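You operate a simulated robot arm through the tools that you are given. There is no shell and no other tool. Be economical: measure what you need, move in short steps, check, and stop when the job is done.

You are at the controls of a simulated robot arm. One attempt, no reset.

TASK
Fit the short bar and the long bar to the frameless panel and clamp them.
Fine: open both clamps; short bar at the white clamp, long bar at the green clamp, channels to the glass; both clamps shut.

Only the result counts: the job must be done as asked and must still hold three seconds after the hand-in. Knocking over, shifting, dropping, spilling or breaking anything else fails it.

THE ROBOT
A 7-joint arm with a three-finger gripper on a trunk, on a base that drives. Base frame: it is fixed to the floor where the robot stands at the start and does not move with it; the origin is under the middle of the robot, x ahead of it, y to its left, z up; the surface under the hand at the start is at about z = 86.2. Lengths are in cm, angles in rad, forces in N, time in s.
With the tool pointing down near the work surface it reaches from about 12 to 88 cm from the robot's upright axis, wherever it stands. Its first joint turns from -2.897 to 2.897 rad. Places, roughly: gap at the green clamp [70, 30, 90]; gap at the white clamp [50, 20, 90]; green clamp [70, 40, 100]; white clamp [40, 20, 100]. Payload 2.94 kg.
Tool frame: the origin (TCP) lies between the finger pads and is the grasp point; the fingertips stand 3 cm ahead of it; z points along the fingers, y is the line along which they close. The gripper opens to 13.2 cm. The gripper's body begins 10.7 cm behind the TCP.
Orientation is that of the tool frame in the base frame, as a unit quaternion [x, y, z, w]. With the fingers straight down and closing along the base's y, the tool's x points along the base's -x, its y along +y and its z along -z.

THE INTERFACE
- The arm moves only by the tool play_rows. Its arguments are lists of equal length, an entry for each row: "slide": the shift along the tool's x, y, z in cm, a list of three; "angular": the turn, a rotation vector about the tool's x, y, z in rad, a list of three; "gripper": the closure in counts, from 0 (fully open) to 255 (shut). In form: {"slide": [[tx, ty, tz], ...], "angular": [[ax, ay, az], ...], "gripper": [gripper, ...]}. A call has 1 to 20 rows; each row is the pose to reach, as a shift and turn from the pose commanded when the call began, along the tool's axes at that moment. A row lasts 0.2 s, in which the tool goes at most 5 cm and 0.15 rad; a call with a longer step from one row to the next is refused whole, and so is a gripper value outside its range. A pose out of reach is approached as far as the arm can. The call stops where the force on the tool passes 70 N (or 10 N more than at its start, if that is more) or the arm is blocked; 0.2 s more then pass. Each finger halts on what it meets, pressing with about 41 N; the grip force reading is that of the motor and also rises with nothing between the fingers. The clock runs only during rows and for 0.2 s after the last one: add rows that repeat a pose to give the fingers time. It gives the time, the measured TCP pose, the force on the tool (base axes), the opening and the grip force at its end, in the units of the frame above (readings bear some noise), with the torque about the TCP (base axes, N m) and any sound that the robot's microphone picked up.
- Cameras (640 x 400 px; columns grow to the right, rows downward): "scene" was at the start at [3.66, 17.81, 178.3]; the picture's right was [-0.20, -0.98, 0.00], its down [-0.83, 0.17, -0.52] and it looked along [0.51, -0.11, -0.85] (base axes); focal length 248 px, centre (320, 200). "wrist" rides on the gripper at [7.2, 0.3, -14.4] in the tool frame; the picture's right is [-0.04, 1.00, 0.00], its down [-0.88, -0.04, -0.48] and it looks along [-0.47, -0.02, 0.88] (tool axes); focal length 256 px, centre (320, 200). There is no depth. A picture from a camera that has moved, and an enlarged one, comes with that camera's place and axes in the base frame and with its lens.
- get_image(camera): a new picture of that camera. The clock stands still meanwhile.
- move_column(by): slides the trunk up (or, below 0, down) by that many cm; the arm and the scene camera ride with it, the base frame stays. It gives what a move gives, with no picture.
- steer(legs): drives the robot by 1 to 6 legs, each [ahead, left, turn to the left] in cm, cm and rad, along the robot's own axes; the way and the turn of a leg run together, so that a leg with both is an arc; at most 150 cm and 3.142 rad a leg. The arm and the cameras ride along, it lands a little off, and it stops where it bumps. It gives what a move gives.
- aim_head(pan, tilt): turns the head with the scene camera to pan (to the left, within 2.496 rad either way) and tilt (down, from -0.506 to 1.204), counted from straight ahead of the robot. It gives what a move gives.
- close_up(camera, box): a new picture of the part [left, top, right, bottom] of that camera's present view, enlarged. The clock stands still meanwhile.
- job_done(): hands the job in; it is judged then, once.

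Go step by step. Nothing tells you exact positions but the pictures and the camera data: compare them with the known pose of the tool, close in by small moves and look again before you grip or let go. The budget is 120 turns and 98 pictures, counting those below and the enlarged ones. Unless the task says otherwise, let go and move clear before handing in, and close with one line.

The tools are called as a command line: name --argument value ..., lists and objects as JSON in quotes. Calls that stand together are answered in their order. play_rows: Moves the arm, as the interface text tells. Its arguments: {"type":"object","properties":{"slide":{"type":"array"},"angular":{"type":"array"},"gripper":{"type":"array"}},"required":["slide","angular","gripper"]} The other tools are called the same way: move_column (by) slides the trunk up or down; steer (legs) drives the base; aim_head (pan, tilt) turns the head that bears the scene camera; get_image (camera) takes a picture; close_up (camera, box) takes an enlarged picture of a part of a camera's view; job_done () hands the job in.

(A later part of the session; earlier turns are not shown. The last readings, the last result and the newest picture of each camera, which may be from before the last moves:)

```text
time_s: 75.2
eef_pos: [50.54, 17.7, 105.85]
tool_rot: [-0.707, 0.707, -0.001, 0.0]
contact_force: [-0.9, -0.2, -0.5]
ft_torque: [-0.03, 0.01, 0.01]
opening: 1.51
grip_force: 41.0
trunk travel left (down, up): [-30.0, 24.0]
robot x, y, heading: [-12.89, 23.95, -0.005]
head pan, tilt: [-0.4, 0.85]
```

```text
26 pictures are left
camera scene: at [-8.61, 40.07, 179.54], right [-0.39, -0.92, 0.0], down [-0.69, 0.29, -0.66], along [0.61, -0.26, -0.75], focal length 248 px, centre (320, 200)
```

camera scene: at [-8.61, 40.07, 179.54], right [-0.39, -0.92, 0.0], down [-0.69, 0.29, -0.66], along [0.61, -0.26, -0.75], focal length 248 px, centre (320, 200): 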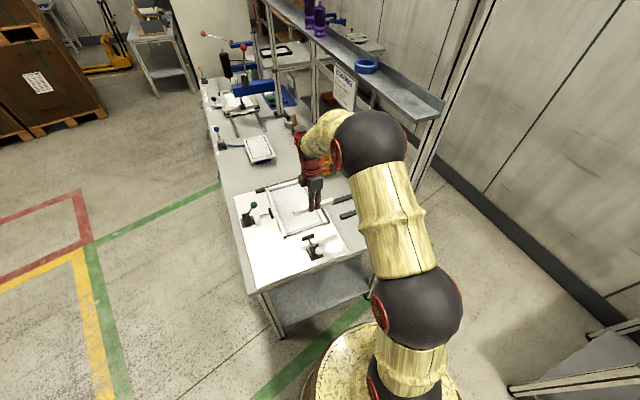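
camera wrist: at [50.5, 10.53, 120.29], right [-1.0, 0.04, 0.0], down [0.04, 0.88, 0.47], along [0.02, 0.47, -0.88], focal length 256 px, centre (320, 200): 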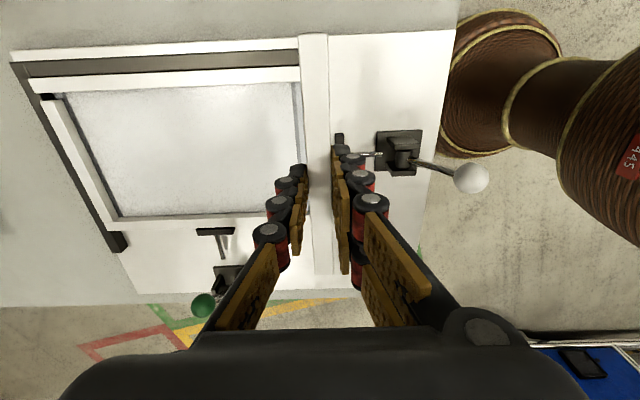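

Rotation worked. I lower the bar beside the near glass edge (x≈50.5), offset in y from the pad.

play_rows --slide '[[0, 0, 4], [0, 0, 8], [0, 0, 12], [0, 0, 13.5], [0, 0, 13.5]]' --angular '[[0, 0, 0], [0, 0, 0], [0, 0, 0], [0, 0, 0], [0, 0, 0]]' --gripper '[255, 255, 255, 255, 255]'

close_up --camera "scene" --box '[270, 190, 350, 260]'

close_up --camera "wrist" --box '[240, 0, 400, 200]'

```text
time_s: 76.4
eef_pos: [50.56, 17.62, 92.21]
tool_rot: [0.707, -0.707, 0.001, 0.0]
contact_force: [-0.7, 0.1, -0.4]
ft_torque: [-0.03, -0.02, 0.0]
opening: 1.51
grip_force: 40.8
trunk travel left (down, up): [-30.0, 24.0]
robot x, y, heading: [-12.62, 24.13, -0.002]
head pan, tilt: [-0.4, 0.85]
```

```text
5.71 times, centred on (310, 225) of scene
camera zoom: at [-8.64, 40.07, 179.55], right [-0.39, -0.92, 0.0], down [-0.69, 0.29, -0.66], along [0.61, -0.26, -0.75], focal length 1418 px, centre (377, 57)
```

zoom: 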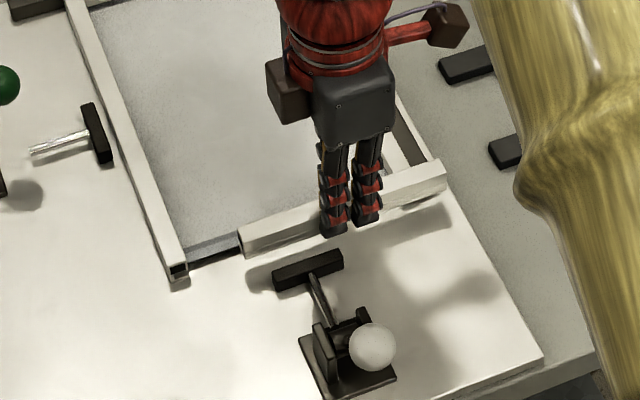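

```text
2.00 times, centred on (320, 100) of wrist
camera zoom: at [50.55, 10.45, 106.67], right [-1.0, 0.04, 0.0], down [0.04, 0.88, 0.47], along [0.02, 0.47, -0.88], focal length 512 px, centre (320, 400)
```

zoom: 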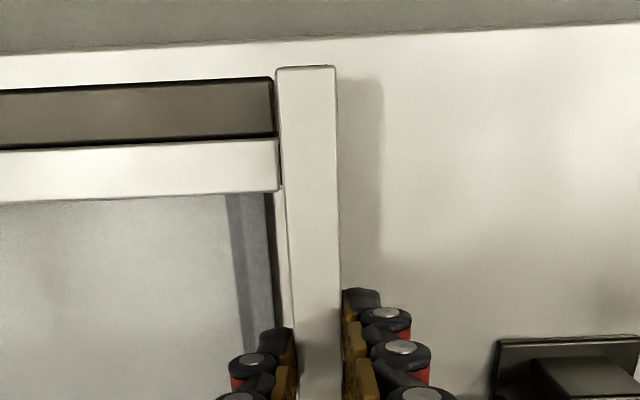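

Clearance to the right bar's end is about 0.6 cm. I lower to the board.

play_rows --slide '[[0, 0, 0.8], [0, 0, 1.6], [0, 0, 2.1], [0, 0, 2.1]]' --angular '[[0, 0, 0], [0, 0, 0], [0, 0, 0], [0, 0, 0]]' --gripper '[255, 255, 255, 255]'

play_rows --slide '[[0, 0, 0.3], [0, 0, 0.3]]' --angular '[[0, 0, 0], [0, 0, 0]]' --gripper '[255, 255]'

```text
time_s: 77.4
eef_pos: [50.8, 17.61, 90.08]
tool_rot: [-0.707, 0.708, -0.002, -0.001]
contact_force: [6.7, 0.4, 3.2]
ft_torque: [0.08, -0.06, -0.12]
opening: 1.48
grip_force: 40.1
trunk travel left (down, up): [-30.0, 24.0]
robot x, y, heading: [-12.77, 23.79, -0.005]
head pan, tilt: [-0.4, 0.85]
```

```text
time_s: 78.0
eef_pos: [50.73, 17.67, 90.18]
tool_rot: [0.708, -0.706, 0.001, 0.0]
contact_force: [8.5, -0.7, 11.1]
ft_torque: [0.16, 0.02, -0.15]
opening: 1.53
grip_force: 40.9
trunk travel left (down, up): [-30.0, 24.0]
robot x, y, heading: [-12.89, 24.3, 0.0]
head pan, tilt: [-0.4, 0.85]
```

There is a slight side contact, likely the outer finger with the pad's end. I lift, shift 1 cm to the right, and lower again.

play_rows --slide '[[0, 0, -1.5], [1.0, 0, -1.5], [1.2, 0, -1.5], [1.2, 0, -0.6], [1.2, 0, -0.2], [1.2, 0, -0.2]]' --angular '[[0, 0, 0], [0, 0, 0], [0, 0, 0], [0, 0, 0], [0, 0, 0], [0, 0, 0]]' --gripper '[255, 255, 255, 255, 255, 255]'

play_rows --slide '[[0, 0, 0.3], [0, 0, 0.3]]' --angular '[[0, 0, 0], [0, 0, 0]]' --gripper '[255, 255]'

close_up --camera "scene" --box '[280, 200, 340, 250]'

```text
time_s: 79.4
eef_pos: [50.49, 16.36, 90.17]
tool_rot: [-0.707, 0.707, -0.001, -0.002]
contact_force: [-0.4, -1.0, -0.7]
ft_torque: [0.0, -0.05, -0.04]
opening: 1.48
grip_force: 41.3
trunk travel left (down, up): [-30.0, 24.0]
robot x, y, heading: [-13.08, 23.88, 0.0]
head pan, tilt: [-0.4, 0.85]
```

```text
time_s: 80.0
eef_pos: [50.63, 16.54, 89.97]
tool_rot: [0.707, -0.707, 0.001, 0.002]
contact_force: [0.6, -0.4, 0.6]
ft_torque: [0.12, 0.04, 0.06]
opening: 1.5
grip_force: 41.0
trunk travel left (down, up): [-30.0, 24.0]
robot x, y, heading: [-13.07, 24.37, 0.004]
head pan, tilt: [-0.4, 0.85]
```

```text
8.00 times, centred on (310, 225) of scene
camera zoom: at [-8.62, 40.07, 179.55], right [-0.39, -0.92, 0.0], down [-0.69, 0.29, -0.66], along [0.61, -0.26, -0.75], focal length 1984 px, centre (400, 0)
```

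zoom: 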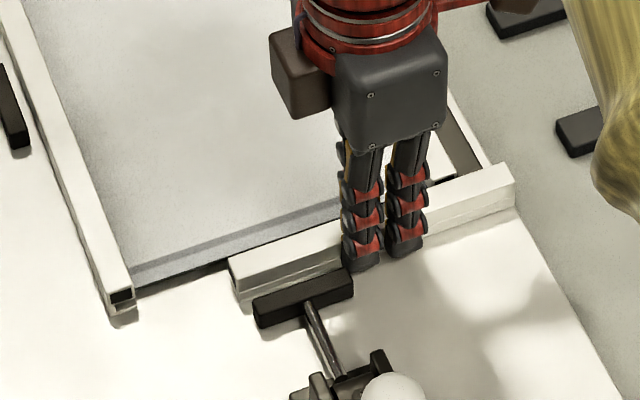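

On the board now. Release slightly, rise to the shallow height and regrip.

play_rows --slide '[[0, 0, 0.1], [0, 0, 0.1], [0, 0, 0.1], [0, 0, -0.5], [0, 0, -0.9], [0, 0, -0.9]]' --angular '[[0, 0, 0], [0, 0, 0], [0, 0, 0], [0, 0, 0], [0, 0, 0], [0, 0, 0]]' --gripper '[255, 214, 214, 214, 214, 214]'

play_rows --slide '[[0, 0, 0], [0, 0, 0], [0, 0, 0]]' --angular '[[0, 0, 0], [0, 0, 0], [0, 0, 0]]' --gripper '[255, 255, 255]'

close_up --camera "wrist" --box '[240, 0, 400, 200]'

```text
time_s: 81.4
eef_pos: [50.58, 16.59, 90.71]
tool_rot: [0.707, -0.707, 0.001, 0.001]
contact_force: [0.1, 0.3, 0.6]
ft_torque: [0.02, -0.02, -0.05]
opening: 2.13
grip_force: 0.0
trunk travel left (down, up): [-30.0, 24.0]
robot x, y, heading: [-12.61, 23.98, -0.0]
head pan, tilt: [-0.4, 0.85]
```

```text
time_s: 82.2
eef_pos: [50.54, 16.54, 90.68]
tool_rot: [0.707, -0.707, 0.001, 0.001]
contact_force: [-0.3, 0.4, 0.1]
ft_torque: [-0.02, -0.01, 0.01]
opening: 1.5
grip_force: 40.6
trunk travel left (down, up): [-30.0, 24.0]
robot x, y, heading: [-12.94, 23.64, -0.005]
head pan, tilt: [-0.4, 0.85]
```

```text
2.00 times, centred on (320, 100) of wrist
camera zoom: at [50.47, 9.3, 105.16], right [-1.0, 0.04, 0.0], down [0.04, 0.88, 0.47], along [0.02, 0.47, -0.88], focal length 512 px, centre (320, 400)
```

zoom: 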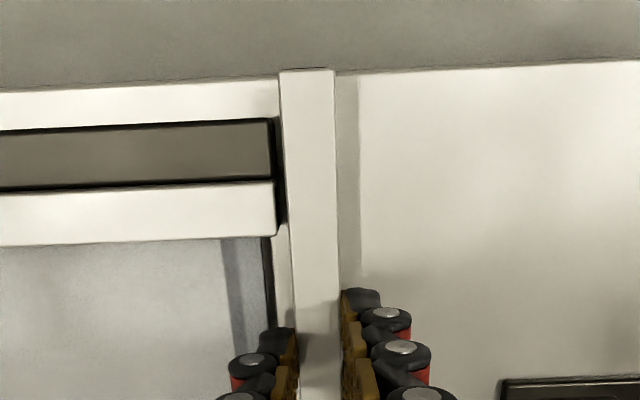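

Now shift +x a bit and slide +y to centre the bar between the long bars, slightly raised.

play_rows --slide '[[0, -0.35, -0.3], [-1, -0.35, -0.3], [-2, -0.35, -0.3], [-3, -0.35, -0.3], [-4, -0.35, -0.3], [-4.8, -0.35, -0.3], [-4.8, -0.35, -0.3]]' --angular '[[0, 0, 0], [0, 0, 0], [0, 0, 0], [0, 0, 0], [0, 0, 0], [0, 0, 0], [0, 0, 0]]' --gripper '[255, 255, 255, 255, 255, 255, 255]'

close_up --camera "wrist" --box '[240, 0, 400, 200]'

close_up --camera "scene" --box '[280, 200, 340, 250]'

```text
time_s: 83.8
eef_pos: [50.94, 21.2, 91.13]
tool_rot: [0.707, -0.707, 0.0, 0.001]
contact_force: [0.4, 0.1, -0.1]
ft_torque: [-0.02, 0.01, 0.01]
opening: 1.5
grip_force: 40.2
trunk travel left (down, up): [-30.0, 24.0]
robot x, y, heading: [-12.77, 23.98, -0.004]
head pan, tilt: [-0.4, 0.85]
```

```text
2.00 times, centred on (320, 100) of wrist
camera zoom: at [50.82, 14.08, 105.45], right [-1.0, 0.04, 0.0], down [0.04, 0.88, 0.47], along [0.02, 0.47, -0.88], focal length 512 px, centre (320, 400)
```

zoom: 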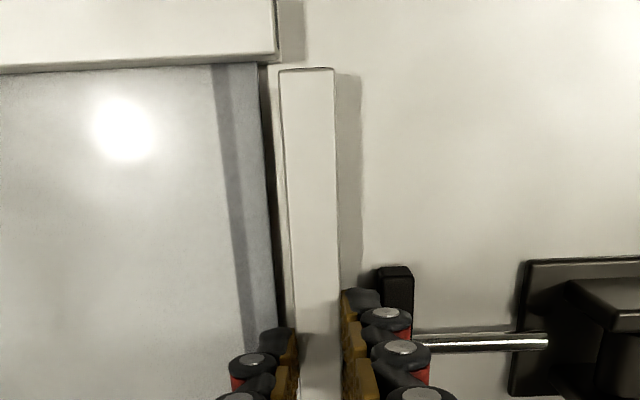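

```text
8.00 times, centred on (310, 225) of scene
camera zoom: at [-8.61, 40.08, 179.54], right [-0.39, -0.92, 0.0], down [-0.69, 0.29, -0.66], along [0.61, -0.26, -0.75], focal length 1984 px, centre (400, 0)
```

zoom: 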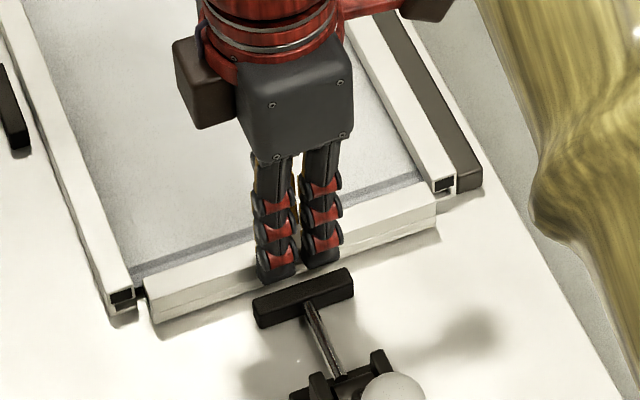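

Right-end gap is about 0.35 cm and left about 0.75 cm. I shift 0.2 cm left, lower to the board, then push in +x.

play_rows --slide '[[-0.2, 0, 0], [-0.2, 0, 0.4], [-0.2, 0, 0.4], [-0.2, -0.4, 0.4], [-0.2, -0.8, 0.4], [-0.2, -0.8, 0.4]]' --angular '[[0, 0, 0], [0, 0, 0], [0, 0, 0], [0, 0, 0], [0, 0, 0], [0, 0, 0]]' --gripper '[255, 255, 255, 255, 255, 255]'

close_up --camera "scene" --box '[280, 200, 340, 250]'

```text
time_s: 85.2
eef_pos: [51.77, 21.44, 90.69]
tool_rot: [0.707, -0.707, 0.001, 0.001]
contact_force: [-3.9, 0.7, 11.5]
ft_torque: [-0.01, 0.14, 0.01]
opening: 1.51
grip_force: 41.1
trunk travel left (down, up): [-30.0, 24.0]
robot x, y, heading: [-12.84, 23.72, 0.002]
head pan, tilt: [-0.4, 0.85]
```

```text
8.00 times, centred on (310, 225) of scene
camera zoom: at [-8.76, 40.08, 179.55], right [-0.39, -0.92, 0.0], down [-0.69, 0.29, -0.66], along [0.61, -0.26, -0.75], focal length 1984 px, centre (400, 0)
```

zoom: 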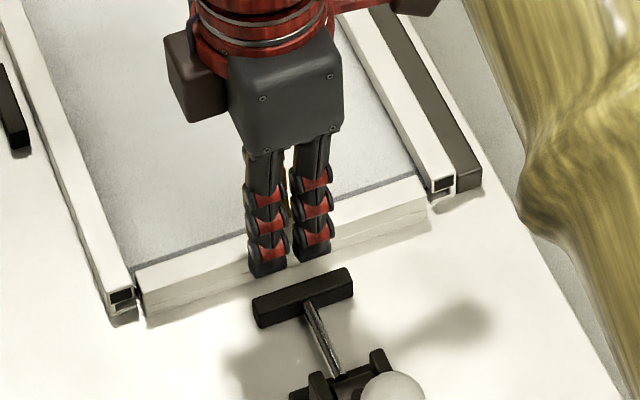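

play_rows --slide '[[0, 0, -0.15], [0, -0.3, -0.15], [0, -0.5, -0.15], [0, -0.5, -0.15]]' --angular '[[0, 0, 0], [0, 0, 0], [0, 0, 0], [0, 0, 0]]' --gripper '[255, 255, 255, 255]'

play_rows --slide '[[0, -0.2, 0], [0, -0.3, 0], [0, -0.3, 0]]' --angular '[[0, 0, 0], [0, 0, 0], [0, 0, 0]]' --gripper '[255, 255, 255]'

close_up --camera "scene" --box '[270, 195, 340, 250]'

```text
time_s: 86.2
eef_pos: [52.18, 21.38, 90.73]
tool_rot: [-0.707, 0.707, -0.001, -0.001]
contact_force: [0.7, 0.1, 0.8]
ft_torque: [0.01, -0.01, 0.0]
opening: 1.49
grip_force: 40.5
trunk travel left (down, up): [-30.0, 24.0]
robot x, y, heading: [-12.7, 24.14, -0.003]
head pan, tilt: [-0.4, 0.85]
```

```text
time_s: 87.0
eef_pos: [52.58, 21.42, 90.68]
tool_rot: [-0.707, 0.707, -0.001, -0.001]
contact_force: [0.6, -0.2, -1.1]
ft_torque: [0.01, -0.02, 0.04]
opening: 1.5
grip_force: 41.3
trunk travel left (down, up): [-30.0, 24.0]
robot x, y, heading: [-12.54, 23.82, -0.002]
head pan, tilt: [-0.4, 0.85]
```

```text
7.27 times, centred on (305, 222) of scene
camera zoom: at [-8.61, 40.07, 179.54], right [-0.39, -0.92, 0.0], down [-0.69, 0.29, -0.66], along [0.61, -0.26, -0.75], focal length 1804 px, centre (429, 36)
```

zoom: 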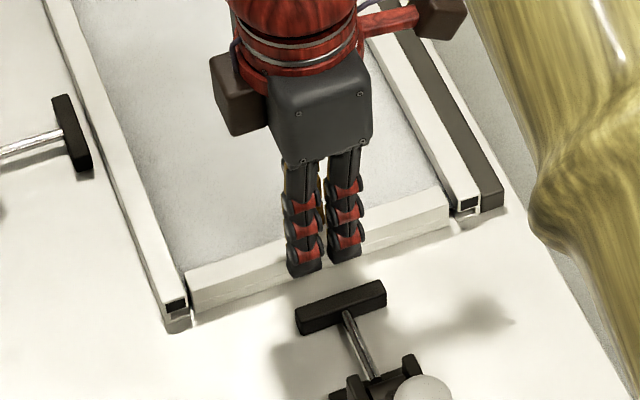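

It slides in cleanly between the long bars. A bit more until it seats.

play_rows --slide '[[0, -0.2, 0], [0, -0.2, 0]]' --angular '[[0, 0, 0], [0, 0, 0]]' --gripper '[255, 255]'

play_rows --slide '[[0, -0.15, 0], [0, -0.15, 0]]' --angular '[[0, 0, 0], [0, 0, 0]]' --gripper '[255, 255]'

play_rows --slide '[[0, -0.15, 0], [0, -0.15, 0]]' --angular '[[0, 0, 0], [0, 0, 0]]' --gripper '[255, 255]'

```text
time_s: 87.6
eef_pos: [52.75, 21.45, 90.78]
tool_rot: [-0.707, 0.707, -0.002, -0.001]
contact_force: [0.0, 0.1, -0.5]
ft_torque: [-0.01, -0.01, -0.03]
opening: 1.47
grip_force: 40.8
trunk travel left (down, up): [-30.0, 24.0]
robot x, y, heading: [-12.85, 23.87, 0.001]
head pan, tilt: [-0.4, 0.85]
```

```text
time_s: 88.2
eef_pos: [52.95, 21.46, 90.68]
tool_rot: [-0.707, 0.707, -0.001, -0.001]
contact_force: [-0.8, 0.0, -0.8]
ft_torque: [0.01, 0.01, -0.07]
opening: 1.51
grip_force: 41.4
trunk travel left (down, up): [-30.0, 24.0]
robot x, y, heading: [-12.48, 23.55, -0.0]
head pan, tilt: [-0.4, 0.85]
```

```text
time_s: 88.8
eef_pos: [53.03, 21.42, 90.73]
tool_rot: [0.707, -0.707, 0.001, 0.001]
contact_force: [-2.2, 0.4, -0.5]
ft_torque: [0.01, 0.06, -0.04]
opening: 1.49
grip_force: 40.9
trunk travel left (down, up): [-30.0, 24.0]
robot x, y, heading: [-12.6, 24.15, 0.001]
head pan, tilt: [-0.4, 0.85]
```

play_rows --slide '[[0, -0.15, 0], [0, -0.15, 0]]' --angular '[[0, 0, 0], [0, 0, 0]]' --gripper '[255, 255]'

close_up --camera "scene" --box '[255, 200, 295, 250]'

close_up --camera "wrist" --box '[240, 0, 400, 200]'

```text
time_s: 89.4
eef_pos: [53.22, 21.41, 90.74]
tool_rot: [0.707, -0.707, 0.001, 0.001]
contact_force: [-2.1, -0.9, -0.1]
ft_torque: [-0.06, 0.08, -0.04]
opening: 1.5
grip_force: 40.9
trunk travel left (down, up): [-30.0, 24.0]
robot x, y, heading: [-12.92, 24.07, -0.004]
head pan, tilt: [-0.4, 0.85]
```

```text
8.00 times, centred on (275, 225) of scene
camera zoom: at [-8.63, 40.07, 179.54], right [-0.39, -0.92, 0.0], down [-0.69, 0.29, -0.66], along [0.61, -0.26, -0.75], focal length 1984 px, centre (680, 0)
```

zoom: 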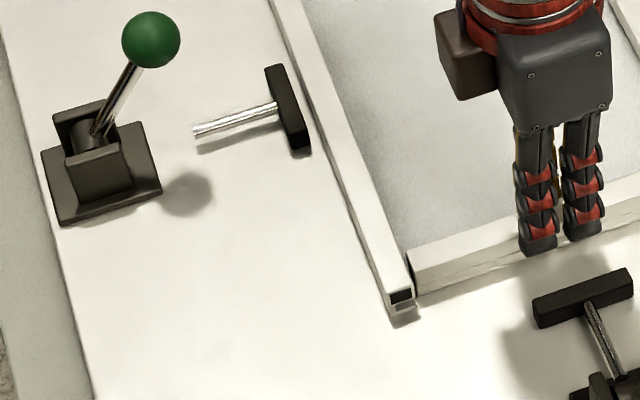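

```text
2.00 times, centred on (320, 100) of wrist
camera zoom: at [53.05, 14.28, 105.19], right [-1.0, 0.04, 0.0], down [0.04, 0.88, 0.47], along [0.02, 0.47, -0.88], focal length 512 px, centre (320, 400)
```

zoom: 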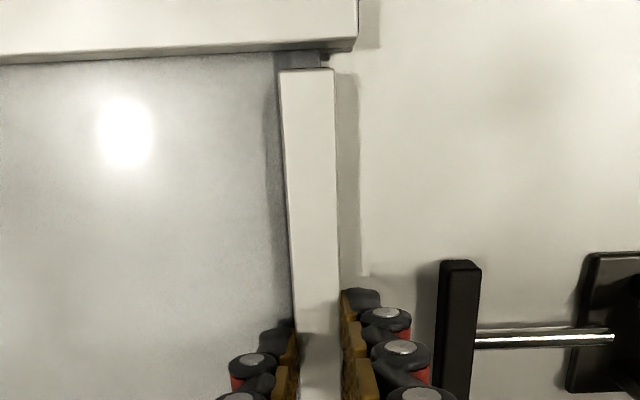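

The short bar is seated. I notice the green pad may not quite touch its bar, so I release, lift and inspect closely from above.

play_rows --slide '[[0, 0.05, 0], [0, 0.05, 0], [0, 0.05, 0], [0, 0.05, -3], [0, 0.05, -7], [0, 0.05, -11], [0, 0.05, -11]]' --angular '[[0, 0, 0], [0, 0, 0], [0, 0, 0], [0, 0, 0], [0, 0, 0], [0, 0, 0], [0, 0, 0]]' --gripper '[205, 205, 205, 205, 205, 205, 205]'

get_image --camera "wrist"

```text
time_s: 91.0
eef_pos: [53.13, 21.47, 101.72]
tool_rot: [-0.707, 0.707, -0.001, -0.002]
contact_force: [-0.1, -0.3, -0.2]
ft_torque: [-0.03, -0.04, -0.02]
opening: 2.59
grip_force: 0.0
trunk travel left (down, up): [-30.0, 24.0]
robot x, y, heading: [-12.82, 23.68, -0.001]
head pan, tilt: [-0.4, 0.85]
```

```text
15 pictures are left
camera wrist: at [53.05, 14.3, 116.28], right [-1.0, 0.04, 0.0], down [0.04, 0.88, 0.47], along [0.02, 0.47, -0.88], focal length 256 px, centre (320, 200)
```

wrist: 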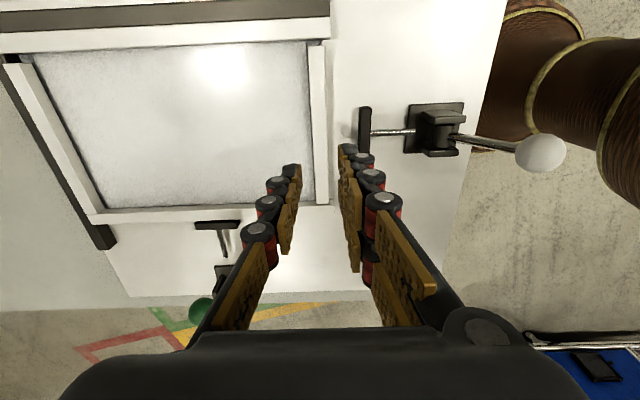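

close_up --camera "wrist" --box '[176, 195, 256, 245]'

```text
8.00 times, centred on (216, 220) of wrist
camera zoom: at [53.05, 14.3, 116.28], right [-1.0, 0.04, 0.0], down [0.04, 0.88, 0.47], along [0.02, 0.47, -0.88], focal length 2048 px, centre (1152, 40)
```

zoom: 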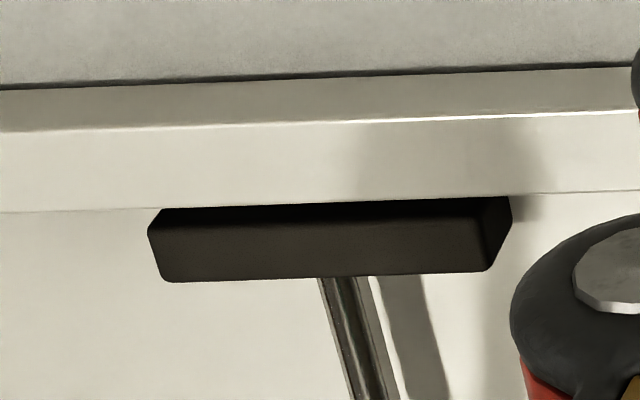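

The pad's front face seems ~0.5 cm from the bar, so the clamp's closed stop lies slightly outside full seating. I'll shut the white clamp first and compare, then pull bars out to meet the pads. Going behind the white knob (35.5, 21.4).

play_rows --slide '[[0, 0, -4], [0, 4.5, -5], [0, 9, -5], [0, 13.5, -5], [0, 18, -5], [0, 21.3, -5], [0, 21.3, -2], [0, 21.3, 2], [0, 21.3, 4.9], [0, 21.3, 4.9]]' --angular '[[0, 0, 0], [0, 0, 0], [0, 0, 0], [0, 0, 0], [0, 0, 0], [0, 0, 0], [0, 0, 0], [0, 0, 0], [0, 0, 0], [0, 0, 0]]' --gripper '[255, 255, 255, 255, 255, 255, 255, 255, 255, 255]'

play_rows --slide '[[0, -1, 0], [0, -2, 0], [0, -3, 0], [0, -4, 0], [0, -5, 0], [0, -6, 0], [0, -7, 0]]' --angular '[[0, 0, 0], [0, 0, 0], [0, 0, 0], [0, 0, 0], [0, 0, 0], [0, 0, 0], [0, 0, 0]]' --gripper '[255, 255, 255, 255, 255, 255, 255]'

close_up --camera "scene" --box '[245, 190, 355, 265]'

```text
time_s: 93.2
eef_pos: [31.8, 21.52, 96.74]
tool_rot: [0.707, -0.707, 0.001, 0.001]
contact_force: [-0.1, 0.3, 1.2]
ft_torque: [0.02, 0.04, 0.01]
opening: 0.0
grip_force: 28.3
trunk travel left (down, up): [-30.0, 24.0]
robot x, y, heading: [-12.59, 23.91, -0.001]
head pan, tilt: [-0.4, 0.85]
```

```text
time_s: 94.8
eef_pos: [38.89, 21.37, 96.77]
tool_rot: [-0.707, 0.707, -0.001, -0.002]
contact_force: [0.7, 0.2, -0.6]
ft_torque: [0.02, 0.0, -0.01]
opening: 0.0
grip_force: 28.7
trunk travel left (down, up): [-30.0, 24.0]
robot x, y, heading: [-13.12, 23.95, -0.003]
head pan, tilt: [-0.4, 0.85]
```

```text
5.33 times, centred on (300, 228) of scene
camera zoom: at [-8.6, 40.07, 179.54], right [-0.39, -0.92, 0.0], down [-0.69, 0.29, -0.66], along [0.61, -0.26, -0.75], focal length 1323 px, centre (427, 53)
```

zoom: 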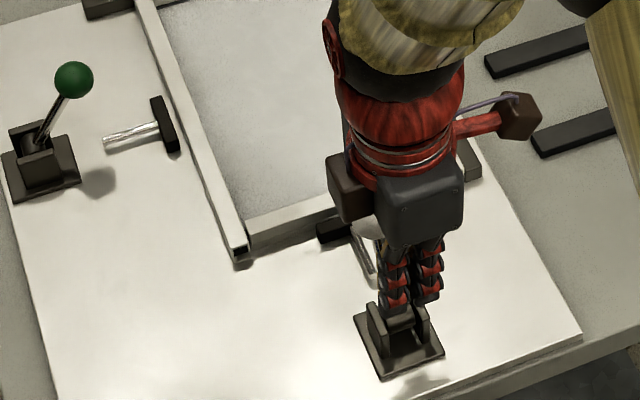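

White lever snapped forward. I test whether pressing the knob further moves it.

play_rows --slide '[[0, -1, 0], [0, -2, 0], [0, -3, 0], [0, -3.5, 0], [0, -3.5, 0]]' --angular '[[0, 0, 0], [0, 0, 0], [0, 0, 0], [0, 0, 0], [0, 0, 0]]' --gripper '[255, 255, 255, 255, 255]'

play_rows --slide '[[0, -0.5, 0], [0, -0.5, 0]]' --angular '[[0, 0, 0], [0, 0, 0]]' --gripper '[255, 255]'

play_rows --slide '[[0, -0.5, 0], [0, -0.5, 0]]' --angular '[[0, 0, 0], [0, 0, 0]]' --gripper '[255, 255]'

```text
time_s: 96.0
eef_pos: [41.98, 21.4, 96.71]
tool_rot: [-0.707, 0.708, 0.0, -0.003]
contact_force: [-17.9, -1.5, 2.5]
ft_torque: [-0.01, 0.01, -0.06]
opening: 0.0
grip_force: 28.3
trunk travel left (down, up): [-30.0, 24.0]
robot x, y, heading: [-12.94, 23.82, -0.002]
head pan, tilt: [-0.4, 0.85]
```

```text
time_s: 96.6
eef_pos: [42.01, 21.54, 96.8]
tool_rot: [0.707, -0.707, -0.002, 0.005]
contact_force: [-44.0, -2.2, 2.6]
ft_torque: [-0.03, 0.04, -0.01]
opening: 0.0
grip_force: 28.7
trunk travel left (down, up): [-30.0, 24.0]
robot x, y, heading: [-12.52, 24.33, 0.001]
head pan, tilt: [-0.4, 0.85]
```

```text
time_s: 97.2
eef_pos: [42.09, 21.53, 96.81]
tool_rot: [-0.707, 0.707, 0.005, -0.007]
contact_force: [-62.7, -3.1, 12.7]
ft_torque: [-0.02, -0.06, -0.06]
opening: 0.0
grip_force: 28.6
trunk travel left (down, up): [-30.0, 24.0]
robot x, y, heading: [-12.82, 24.53, -0.009]
head pan, tilt: [-0.4, 0.85]
```

Hard stop: the clamp is fully shut. I back off, rise, and look straight down at the white pad's gap.

play_rows --slide '[[0, 2.5, 0], [0, 2.5, -4], [0, 2.5, -8], [-2, 0, -9], [-4, -4, -9], [-6, -8, -9], [-6.5, -8.3, -9], [-6.5, -8.3, -9]]' --angular '[[0, 0, 0], [0, 0, 0], [0, 0, 0], [0, 0, 0], [0, 0, 0], [0, 0, 0], [0, 0, 0], [0, 0, 0]]' --gripper '[255, 255, 255, 255, 255, 255, 255, 255]'

close_up --camera "wrist" --box '[260, 20, 380, 110]'

```text
time_s: 99.0
eef_pos: [51.61, 28.01, 105.82]
tool_rot: [0.707, -0.707, 0.002, 0.002]
contact_force: [-0.1, -0.1, 0.6]
ft_torque: [-0.02, -0.03, -0.04]
opening: 0.01
grip_force: 29.0
trunk travel left (down, up): [-30.0, 24.0]
robot x, y, heading: [-12.84, 23.8, -0.005]
head pan, tilt: [-0.4, 0.85]
```

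```text
4.44 times, centred on (320, 65) of wrist
camera zoom: at [51.51, 20.84, 120.26], right [-1.0, 0.04, 0.0], down [0.04, 0.88, 0.47], along [0.02, 0.47, -0.88], focal length 1138 px, centre (320, 800)
```

zoom: 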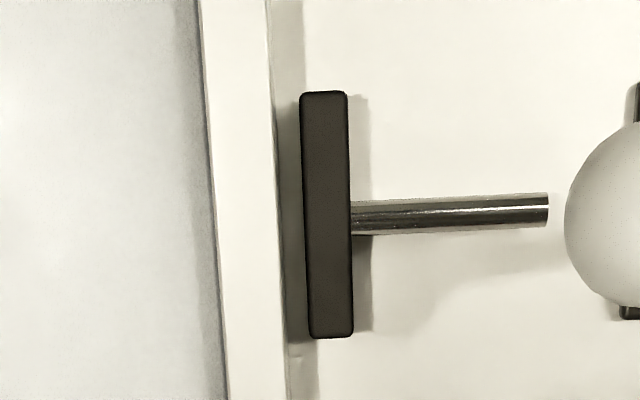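

The gap between pad and bar is ~0.6 cm; I pushed the glass and bar slightly too deep. I'll regrip the short bar beside the pad, with the inner fingertip lightly on the glass, and draw both back to the pad.

play_rows --slide '[[1.7, -1.6, 3], [1.7, -1.6, 7], [1.7, -1.6, 11], [1.7, -1.6, 14], [1.7, -1.6, 14.9], [1.7, -1.6, 14.9]]' --angular '[[0, 0, 0], [0, 0, 0], [0, 0, 0], [0, 0, 0], [0, 0, 0], [0, 0, 0]]' --gripper '[200, 200, 200, 200, 200, 200]'

play_rows --slide '[[0, 0, 0.2], [0, 0, 0.2]]' --angular '[[0, 0, 0], [0, 0, 0]]' --gripper '[200, 200]'

play_rows --slide '[[0, 0, 0.2], [0, 0, 0.2]]' --angular '[[0, 0, 0], [0, 0, 0]]' --gripper '[200, 200]'

```text
time_s: 100.4
eef_pos: [53.29, 26.32, 90.93]
tool_rot: [-0.707, 0.707, -0.002, -0.002]
contact_force: [-0.1, -1.0, 1.3]
ft_torque: [-0.08, 0.02, -0.01]
opening: 2.87
grip_force: 0.1
trunk travel left (down, up): [-30.0, 24.0]
robot x, y, heading: [-12.52, 23.75, -0.005]
head pan, tilt: [-0.4, 0.85]
```

```text
time_s: 101.0
eef_pos: [53.32, 26.22, 90.92]
tool_rot: [0.707, -0.707, 0.002, 0.001]
contact_force: [-2.5, 1.5, 14.4]
ft_torque: [-0.28, 0.39, -0.08]
opening: 2.95
grip_force: 0.7
trunk travel left (down, up): [-30.0, 24.0]
robot x, y, heading: [-12.57, 23.62, -0.0]
head pan, tilt: [-0.4, 0.85]
```

```text
time_s: 101.6
eef_pos: [53.27, 26.29, 90.87]
tool_rot: [0.707, -0.707, 0.003, 0.0]
contact_force: [-8.0, 2.6, 30.8]
ft_torque: [-0.56, 0.86, -0.25]
opening: 3.32
grip_force: 3.3
trunk travel left (down, up): [-30.0, 24.0]
robot x, y, heading: [-12.84, 23.93, -0.002]
head pan, tilt: [-0.4, 0.85]
```

The outer finger stands on the pad's end (pad spans y≈18.7–24.2). I raise, shift 1.3 cm further left, and try again.

play_rows --slide '[[0, 0, -1.5], [-1.3, 0, -1.5], [-1.3, 0, -1.5], [-1.3, 0, -0.8], [-1.3, 0, -0.4], [-1.3, 0, -0.4]]' --angular '[[0, 0, 0], [0, 0, 0], [0, 0, 0], [0, 0, 0], [0, 0, 0], [0, 0, 0]]' --gripper '[205, 205, 205, 205, 205, 205]'

play_rows --slide '[[0, 0, 0.25], [0, 0, 0.25]]' --angular '[[0, 0, 0], [0, 0, 0]]' --gripper '[205, 205]'

play_rows --slide '[[0, 0, 0.25], [0, 0, 0.25]]' --angular '[[0, 0, 0], [0, 0, 0]]' --gripper '[205, 205]'

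```text
time_s: 103.0
eef_pos: [53.25, 27.54, 90.94]
tool_rot: [-0.707, 0.707, -0.002, -0.001]
contact_force: [-0.1, 0.6, -0.3]
ft_torque: [-0.03, 0.01, 0.03]
opening: 2.56
grip_force: 0.0
trunk travel left (down, up): [-30.0, 24.0]
robot x, y, heading: [-12.98, 23.53, -0.006]
head pan, tilt: [-0.4, 0.85]
```

```text
time_s: 103.6
eef_pos: [53.32, 27.53, 90.71]
tool_rot: [-0.707, 0.707, -0.001, -0.001]
contact_force: [-0.3, -0.7, 0.0]
ft_torque: [-0.01, -0.02, -0.01]
opening: 2.56
grip_force: 0.1
trunk travel left (down, up): [-30.0, 24.0]
robot x, y, heading: [-12.83, 23.85, 0.0]
head pan, tilt: [-0.4, 0.85]
```

```text
time_s: 104.2
eef_pos: [53.3, 27.54, 90.3]
tool_rot: [0.707, -0.707, 0.002, 0.001]
contact_force: [-0.3, 0.2, -0.2]
ft_torque: [0.01, -0.01, 0.01]
opening: 2.55
grip_force: 0.0
trunk travel left (down, up): [-30.0, 24.0]
robot x, y, heading: [-12.54, 24.24, -0.007]
head pan, tilt: [-0.4, 0.85]
```

play_rows --slide '[[0, 0, 0.15], [0, 0, 0.15]]' --angular '[[0, 0, 0], [0, 0, 0]]' --gripper '[205, 205]'

play_rows --slide '[[0, 0, 0.15], [0, 0, 0.15]]' --angular '[[0, 0, 0], [0, 0, 0]]' --gripper '[205, 205]'

play_rows --slide '[[0, 0, 0.15], [0, 0, 0.15]]' --angular '[[0, 0, 0], [0, 0, 0]]' --gripper '[205, 205]'

```text
time_s: 104.8
eef_pos: [53.28, 27.53, 90.34]
tool_rot: [0.707, -0.707, 0.001, 0.002]
contact_force: [0.1, 0.1, 0.2]
ft_torque: [0.01, 0.03, -0.01]
opening: 2.59
grip_force: 0.1
trunk travel left (down, up): [-30.0, 24.0]
robot x, y, heading: [-12.84, 23.82, -0.003]
head pan, tilt: [-0.4, 0.85]
```

```text
time_s: 105.4
eef_pos: [53.23, 27.59, 90.14]
tool_rot: [0.708, -0.706, 0.001, 0.001]
contact_force: [0.9, -0.2, 0.2]
ft_torque: [0.01, -0.04, 0.02]
opening: 2.61
grip_force: 0.0
trunk travel left (down, up): [-30.0, 24.0]
robot x, y, heading: [-12.76, 24.02, -0.001]
head pan, tilt: [-0.4, 0.85]
```

```text
time_s: 106.0
eef_pos: [53.31, 27.48, 89.85]
tool_rot: [-0.707, 0.707, -0.002, -0.001]
contact_force: [0.4, -0.1, 1.2]
ft_torque: [0.01, -0.04, -0.01]
opening: 2.55
grip_force: 0.0
trunk travel left (down, up): [-30.0, 24.0]
robot x, y, heading: [-13.0, 24.07, 0.003]
head pan, tilt: [-0.4, 0.85]
```

play_rows --slide '[[0, 0, 0.2], [0, 0, 0.2]]' --angular '[[0, 0, 0], [0, 0, 0]]' --gripper '[205, 205]'

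play_rows --slide '[[0, 0, 0.2], [0, 0, 0.2]]' --angular '[[0, 0, 0], [0, 0, 0]]' --gripper '[205, 205]'

```text
time_s: 106.6
eef_pos: [53.25, 27.59, 89.79]
tool_rot: [-0.707, 0.707, -0.002, 0.0]
contact_force: [1.6, -1.0, 12.2]
ft_torque: [0.0, -0.2, -0.04]
opening: 2.56
grip_force: 0.0
trunk travel left (down, up): [-30.0, 24.0]
robot x, y, heading: [-12.78, 23.87, -0.002]
head pan, tilt: [-0.4, 0.85]
```

```text
time_s: 107.2
eef_pos: [53.39, 27.5, 89.83]
tool_rot: [0.707, -0.707, 0.004, 0.0]
contact_force: [4.2, -1.3, 24.9]
ft_torque: [-0.01, -0.62, 0.0]
opening: 2.8
grip_force: 1.6
trunk travel left (down, up): [-30.0, 24.0]
robot x, y, heading: [-12.93, 23.85, -0.004]
head pan, tilt: [-0.4, 0.85]
```

The inner fingertip now rests on the glass. I ease the pressure, close on the bar, and draw both back 0.6 cm toward the pad.

play_rows --slide '[[0, 0, -0.2], [0, 0, -0.2], [0, 0, -0.2], [0, 0, -0.2]]' --angular '[[0, 0, 0], [0, 0, 0], [0, 0, 0], [0, 0, 0]]' --gripper '[205, 255, 255, 255]'

play_rows --slide '[[0, 0.2, 0], [0, 0.4, 0], [0, 0.4, 0]]' --angular '[[0, 0, 0], [0, 0, 0], [0, 0, 0]]' --gripper '[255, 255, 255]'

play_rows --slide '[[0, 0.2, 0], [0, 0.2, 0]]' --angular '[[0, 0, 0], [0, 0, 0]]' --gripper '[255, 255]'

```text
time_s: 108.2
eef_pos: [53.02, 27.52, 89.82]
tool_rot: [0.707, -0.707, 0.001, 0.0]
contact_force: [-1.7, -1.4, 23.7]
ft_torque: [-0.02, -0.18, 0.0]
opening: 1.53
grip_force: 34.9
trunk travel left (down, up): [-30.0, 24.0]
robot x, y, heading: [-12.49, 23.69, -0.006]
head pan, tilt: [-0.4, 0.85]
```

```text
time_s: 109.0
eef_pos: [52.93, 27.57, 89.81]
tool_rot: [0.707, -0.707, 0.001, 0.001]
contact_force: [8.7, -0.3, 18.1]
ft_torque: [0.11, -0.42, -0.06]
opening: 1.48
grip_force: 41.3
trunk travel left (down, up): [-30.0, 24.0]
robot x, y, heading: [-12.61, 24.09, -0.001]
head pan, tilt: [-0.4, 0.85]
```

```text
time_s: 109.6
eef_pos: [52.66, 27.56, 89.84]
tool_rot: [-0.707, 0.708, -0.002, -0.001]
contact_force: [8.6, -0.4, 20.4]
ft_torque: [0.11, -0.45, -0.01]
opening: 1.49
grip_force: 41.4
trunk travel left (down, up): [-30.0, 24.0]
robot x, y, heading: [-12.91, 24.19, -0.001]
head pan, tilt: [-0.4, 0.85]
```

play_rows --slide '[[0, 0.15, 0], [0, 0.15, 0]]' --angular '[[0, 0, 0], [0, 0, 0]]' --gripper '[255, 255]'

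close_up --camera "wrist" --box '[230, 0, 390, 200]'

```text
time_s: 110.2
eef_pos: [52.49, 27.53, 89.91]
tool_rot: [0.707, -0.707, 0.002, 0.001]
contact_force: [11.6, -0.5, 22.0]
ft_torque: [0.05, -0.49, 0.13]
opening: 1.51
grip_force: 40.6
trunk travel left (down, up): [-30.0, 24.0]
robot x, y, heading: [-13.09, 24.18, 0.001]
head pan, tilt: [-0.4, 0.85]
```

```text
2.00 times, centred on (310, 100) of wrist
camera zoom: at [52.38, 20.37, 104.3], right [-1.0, 0.04, 0.0], down [0.04, 0.88, 0.47], along [0.02, 0.47, -0.88], focal length 512 px, centre (340, 400)
```

zoom: 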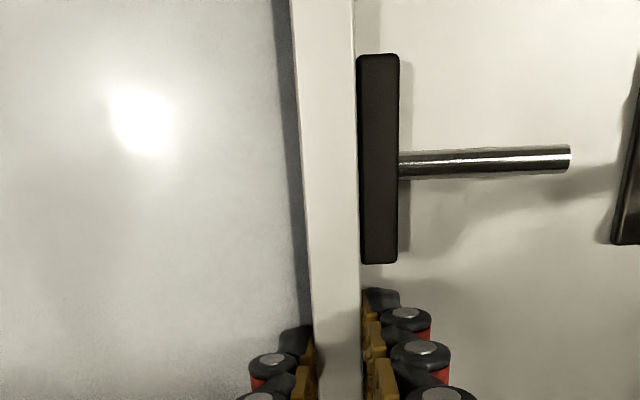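

The bar now touches the white pad. I relieve pressure, release, lift, rotate back, and go to the long bar beside the green pad (x≈61).

play_rows --slide '[[0, -0.15, -0.35], [0, -0.15, -0.35], [0, -0.15, -0.4], [0, -0.15, -0.4], [0, -0.15, -4], [0, -0.15, -8.5], [0, -0.15, -12], [-1, -3, -14], [-2, -6, -15], [-3.3, -8.6, -15]]' --angular '[[0, 0, 0], [0, 0, 0], [0, 0, 0], [0, 0, 0], [0, 0, 0], [0, 0, 0], [0, 0, 0.1], [0, 0, 0.24], [0, 0, 0.38], [0, 0, 0.5]]' --gripper '[255, 255, 205, 205, 205, 205, 205, 205, 205, 205]'

play_rows --slide '[[0, 0, 0], [0, 0, 0], [0, 0, 0], [0, 0, 0], [0, 0, 0], [0, 0, 0], [0, 0, 0], [0, 0, 0], [0, 0, 0]]' --angular '[[0, 0, 0.14], [0, 0, 0.28], [0, 0, 0.42], [0, 0, 0.56], [0, 0, 0.7], [0, 0, 0.84], [0, 0, 0.98], [0, 0, 1.0708], [0, 0, 1.0708]]' --gripper '[205, 205, 205, 205, 205, 205, 205, 205, 205]'

get_image --camera "wrist"

```text
time_s: 112.4
eef_pos: [61.14, 31.05, 104.71]
tool_rot: [-0.509, 0.861, -0.002, -0.002]
contact_force: [-0.2, 0.4, -0.4]
ft_torque: [-0.02, -0.01, 0.01]
opening: 2.6
grip_force: 0.0
trunk travel left (down, up): [-30.0, 24.0]
robot x, y, heading: [-13.27, 23.7, -0.004]
head pan, tilt: [-0.4, 0.85]
```

```text
time_s: 114.4
eef_pos: [61.11, 30.86, 104.8]
tool_rot: [0.001, 1.0, -0.002, 0.0]
contact_force: [-0.4, -0.1, 0.9]
ft_torque: [0.03, -0.01, -0.01]
opening: 2.64
grip_force: 0.1
trunk travel left (down, up): [-30.0, 24.0]
robot x, y, heading: [-13.01, 24.11, -0.001]
head pan, tilt: [-0.4, 0.85]
```

```text
10 pictures are left
camera wrist: at [54.09, 31.29, 119.16], right [0.04, 1.0, 0.0], down [0.88, -0.04, 0.48], along [0.47, -0.02, -0.88], focal length 256 px, centre (320, 200)
```

wrist: 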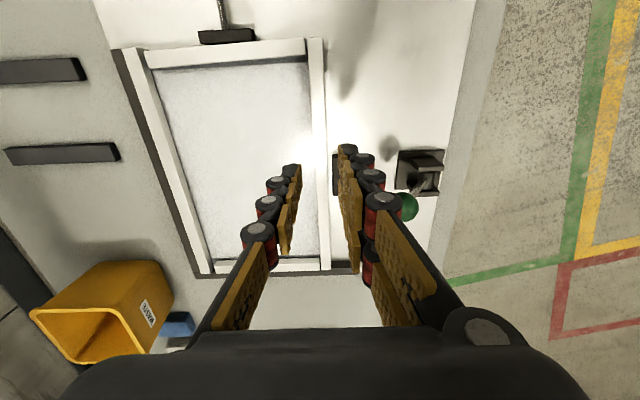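

Aligned over the long bar, clear of the pad. Descend till the inner fingertip touches the glass.

play_rows --slide '[[0, -0.1, 4], [0, -0.1, 8], [0, -0.1, 12], [0, -0.1, 14], [0, -0.1, 14.7], [0, -0.1, 14.7]]' --angular '[[0, 0, 0], [0, 0, 0], [0, 0, 0], [0, 0, 0], [0, 0, 0], [0, 0, 0]]' --gripper '[205, 205, 205, 205, 205, 205]'

play_rows --slide '[[0, 0, 0.2], [0, 0, 0.35], [0, 0, 0.35]]' --angular '[[0, 0, 0], [0, 0, 0], [0, 0, 0]]' --gripper '[205, 205, 205]'

play_rows --slide '[[0, 0, 0.2], [0, 0, 0.2]]' --angular '[[0, 0, 0], [0, 0, 0]]' --gripper '[205, 205]'

```text
time_s: 115.8
eef_pos: [61.13, 30.82, 90.1]
tool_rot: [0.0, 1.0, -0.002, 0.0]
contact_force: [0.6, -0.4, 0.6]
ft_torque: [0.0, -0.03, 0.03]
opening: 2.57
grip_force: 0.0
trunk travel left (down, up): [-30.0, 24.0]
robot x, y, heading: [-12.66, 24.06, -0.001]
head pan, tilt: [-0.4, 0.85]
```

```text
time_s: 116.6
eef_pos: [61.11, 30.66, 89.92]
tool_rot: [0.0, 1.0, -0.002, 0.001]
contact_force: [-4.5, -1.7, 14.9]
ft_torque: [-0.35, 0.13, -0.1]
opening: 2.64
grip_force: 0.4
trunk travel left (down, up): [-30.0, 24.0]
robot x, y, heading: [-12.89, 24.0, 0.0]
head pan, tilt: [-0.4, 0.85]
```

```text
time_s: 117.2
eef_pos: [61.1, 30.6, 89.75]
tool_rot: [0.0, 1.0, -0.002, 0.002]
contact_force: [-4.7, -5.9, 27.3]
ft_torque: [-0.7, 0.12, -0.11]
opening: 2.81
grip_force: 1.9
trunk travel left (down, up): [-30.0, 24.0]
robot x, y, heading: [-12.81, 23.85, -0.01]
head pan, tilt: [-0.4, 0.85]
```

Contact on the glass by the inner finger. Close and draw +y toward the green pad.

play_rows --slide '[[0, 0, -0.15], [0, 0, -0.15], [0, 0, -0.15], [0, 0, -0.15]]' --angular '[[0, 0, 0], [0, 0, 0], [0, 0, 0], [0, 0, 0]]' --gripper '[255, 255, 255, 255]'

play_rows --slide '[[0, 0.2, 0], [0, 0.4, 0], [0, 0.4, 0]]' --angular '[[0, 0, 0], [0, 0, 0], [0, 0, 0]]' --gripper '[255, 255, 255]'

close_up --camera "wrist" --box '[290, 150, 450, 250]'

```text
time_s: 118.2
eef_pos: [61.14, 30.77, 89.81]
tool_rot: [0.0, 1.0, -0.001, 0.002]
contact_force: [4.0, 0.1, 24.7]
ft_torque: [-0.23, -0.41, 0.19]
opening: 1.55
grip_force: 41.0
trunk travel left (down, up): [-30.0, 24.0]
robot x, y, heading: [-12.96, 23.86, 0.003]
head pan, tilt: [-0.4, 0.85]
```

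```text
time_s: 119.0
eef_pos: [61.02, 30.93, 89.84]
tool_rot: [0.001, 1.0, -0.001, 0.001]
contact_force: [5.0, -10.7, 25.9]
ft_torque: [-0.55, -0.53, -0.14]
opening: 1.47
grip_force: 40.8
trunk travel left (down, up): [-30.0, 24.0]
robot x, y, heading: [-13.06, 23.5, -0.004]
head pan, tilt: [-0.4, 0.85]
```

```text
4.00 times, centred on (370, 200) of wrist
camera zoom: at [53.98, 31.35, 104.26], right [0.04, 1.0, 0.0], down [0.88, -0.04, 0.48], along [0.48, -0.02, -0.88], focal length 1024 px, centre (120, 200)
```

zoom: 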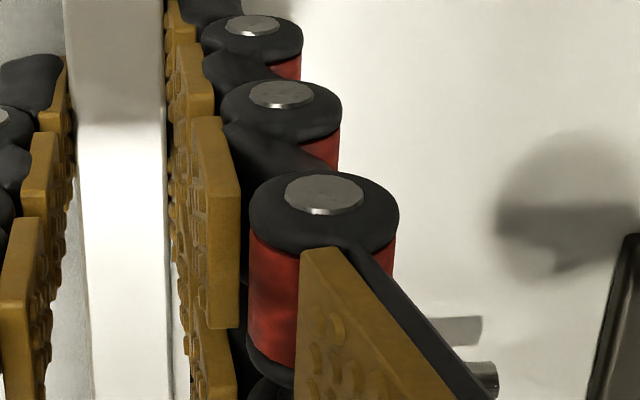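

play_rows --slide '[[0, 0.2, 0], [0, 0.2, 0]]' --angular '[[0, 0, 0], [0, 0, 0]]' --gripper '[255, 255]'

play_rows --slide '[[0, 0.15, 0], [0, 0.15, 0]]' --angular '[[0, 0, 0], [0, 0, 0]]' --gripper '[255, 255]'

play_rows --slide '[[0, 0.15, 0], [0, 0.15, 0]]' --angular '[[0, 0, 0], [0, 0, 0]]' --gripper '[255, 255]'

```text
time_s: 119.6
eef_pos: [60.98, 31.32, 89.85]
tool_rot: [-0.001, 1.0, -0.001, 0.002]
contact_force: [0.6, -11.5, 28.9]
ft_torque: [-0.52, -0.13, -0.07]
opening: 1.51
grip_force: 41.3
trunk travel left (down, up): [-30.0, 24.0]
robot x, y, heading: [-13.06, 23.9, -0.004]
head pan, tilt: [-0.4, 0.85]
```

```text
time_s: 120.2
eef_pos: [60.95, 31.35, 89.81]
tool_rot: [0.001, 1.0, -0.002, 0.001]
contact_force: [-0.7, -12.8, 29.1]
ft_torque: [-0.58, 0.21, 0.01]
opening: 1.51
grip_force: 41.1
trunk travel left (down, up): [-30.0, 24.0]
robot x, y, heading: [-12.92, 24.0, -0.002]
head pan, tilt: [-0.4, 0.85]
```

```text
time_s: 120.8
eef_pos: [61.01, 31.45, 89.74]
tool_rot: [0.002, 1.0, -0.002, 0.001]
contact_force: [-1.7, -18.0, 30.8]
ft_torque: [-0.72, 0.23, -0.21]
opening: 1.52
grip_force: 40.5
trunk travel left (down, up): [-30.0, 24.0]
robot x, y, heading: [-13.03, 23.8, -0.002]
head pan, tilt: [-0.4, 0.85]
```

Contact with the green pad reached. I relieve, release, lift and take an overview.

play_rows --slide '[[0, -0.2, -0.4], [0, -0.2, -0.4], [0, -0.2, -0.45], [0, -0.2, -0.45], [0, -0.2, -4], [0, -0.2, -8.5], [0, -0.2, -12], [0, -3, -15], [-1, -7, -16], [-2, -9, -16], [-2, -9, -16]]' --angular '[[0, 0, 0], [0, 0, 0], [0, 0, 0], [0, 0, 0], [0, 0, 0], [0, 0, 0], [0, 0, 0], [0, 0, 0], [0, 0, 0], [0, 0, 0], [0, 0, 0]]' --gripper '[255, 255, 205, 205, 205, 205, 205, 150, 80, 0, 0]'

get_image --camera "wrist"

```text
time_s: 123.2
eef_pos: [63.02, 22.72, 105.56]
tool_rot: [0.0, 1.0, -0.002, 0.0]
contact_force: [0.7, -0.3, 0.3]
ft_torque: [0.02, -0.04, -0.02]
opening: 9.13
grip_force: 0.1
trunk travel left (down, up): [-30.0, 24.0]
robot x, y, heading: [-12.82, 24.23, 0.001]
head pan, tilt: [-0.4, 0.85]
```

```text
8 pictures are left
camera wrist: at [56.03, 23.05, 120.07], right [0.04, 1.0, 0.0], down [0.88, -0.04, 0.48], along [0.47, -0.02, -0.88], focal length 256 px, centre (320, 200)
```

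wrist: 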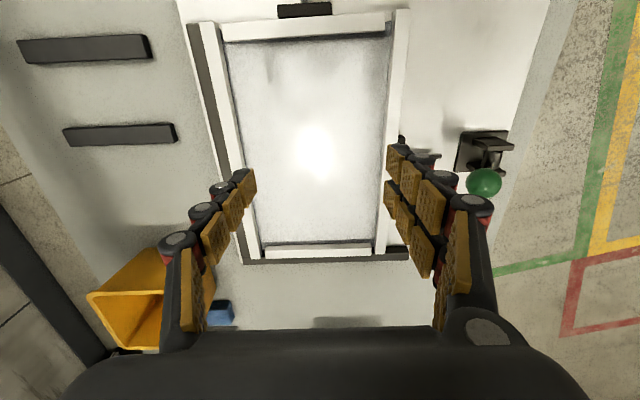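

close_up --camera "wrist" --box '[185, 0, 425, 60]'

close_up --camera "scene" --box '[230, 165, 350, 255]'

```text
2.67 times, centred on (305, 30) of wrist
camera zoom: at [56.03, 23.05, 120.07], right [0.04, 1.0, 0.0], down [0.88, -0.04, 0.48], along [0.47, -0.02, -0.88], focal length 683 px, centre (360, 653)
```

zoom: 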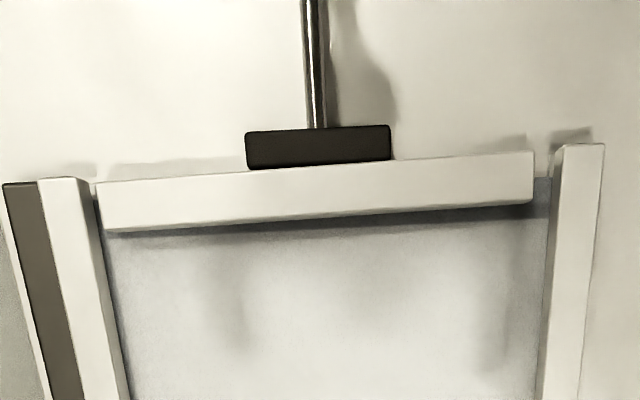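

```text
4.44 times, centred on (290, 210) of scene
camera zoom: at [-8.62, 40.08, 179.54], right [-0.39, -0.92, 0.0], down [-0.69, 0.29, -0.66], along [0.61, -0.26, -0.75], focal length 1102 px, centre (453, 156)
```

zoom: 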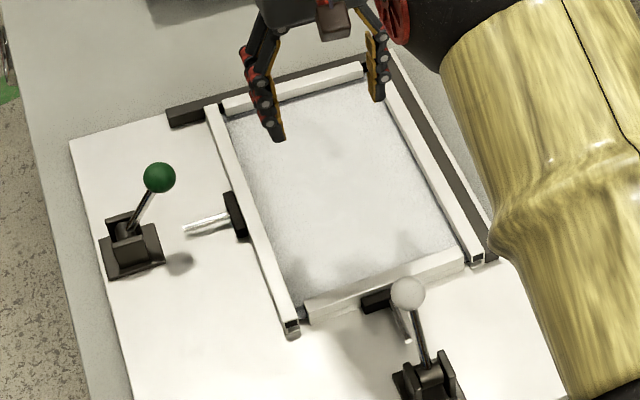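

Both bars now touch their pads, the glass edges sit in the channels (glass edge about 0.55 cm inside the outer faces), and both levers are shut. I move the arm clear and hand in.

play_rows --slide '[[0, 0, -4], [0, 0, -8], [0, 0, -12], [0, 0, -14], [0, 0, -14]]' --angular '[[0, 0, 0], [0, 0, 0], [0, 0, 0], [0, 0, 0], [0, 0, 0]]' --gripper '[0, 0, 0, 0, 0]'

get_image --camera "wrist"

```text
time_s: 124.4
eef_pos: [63.13, 22.7, 119.73]
tool_rot: [0.0, 1.0, -0.002, -0.001]
contact_force: [0.0, -0.3, 0.0]
ft_torque: [0.0, 0.01, 0.01]
opening: 13.21
grip_force: 0.0
trunk travel left (down, up): [-30.0, 24.0]
robot x, y, heading: [-12.77, 24.41, -0.009]
head pan, tilt: [-0.4, 0.85]
```

```text
5 pictures are left
camera wrist: at [56.03, 23.09, 134.12], right [0.04, 1.0, 0.0], down [0.88, -0.04, 0.47], along [0.47, -0.02, -0.88], focal length 256 px, centre (320, 200)
```

wrist: 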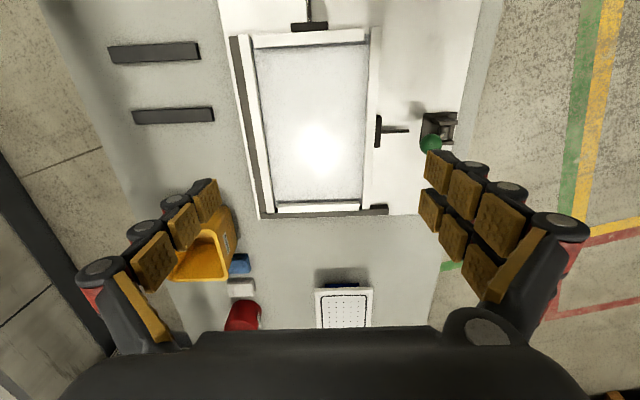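

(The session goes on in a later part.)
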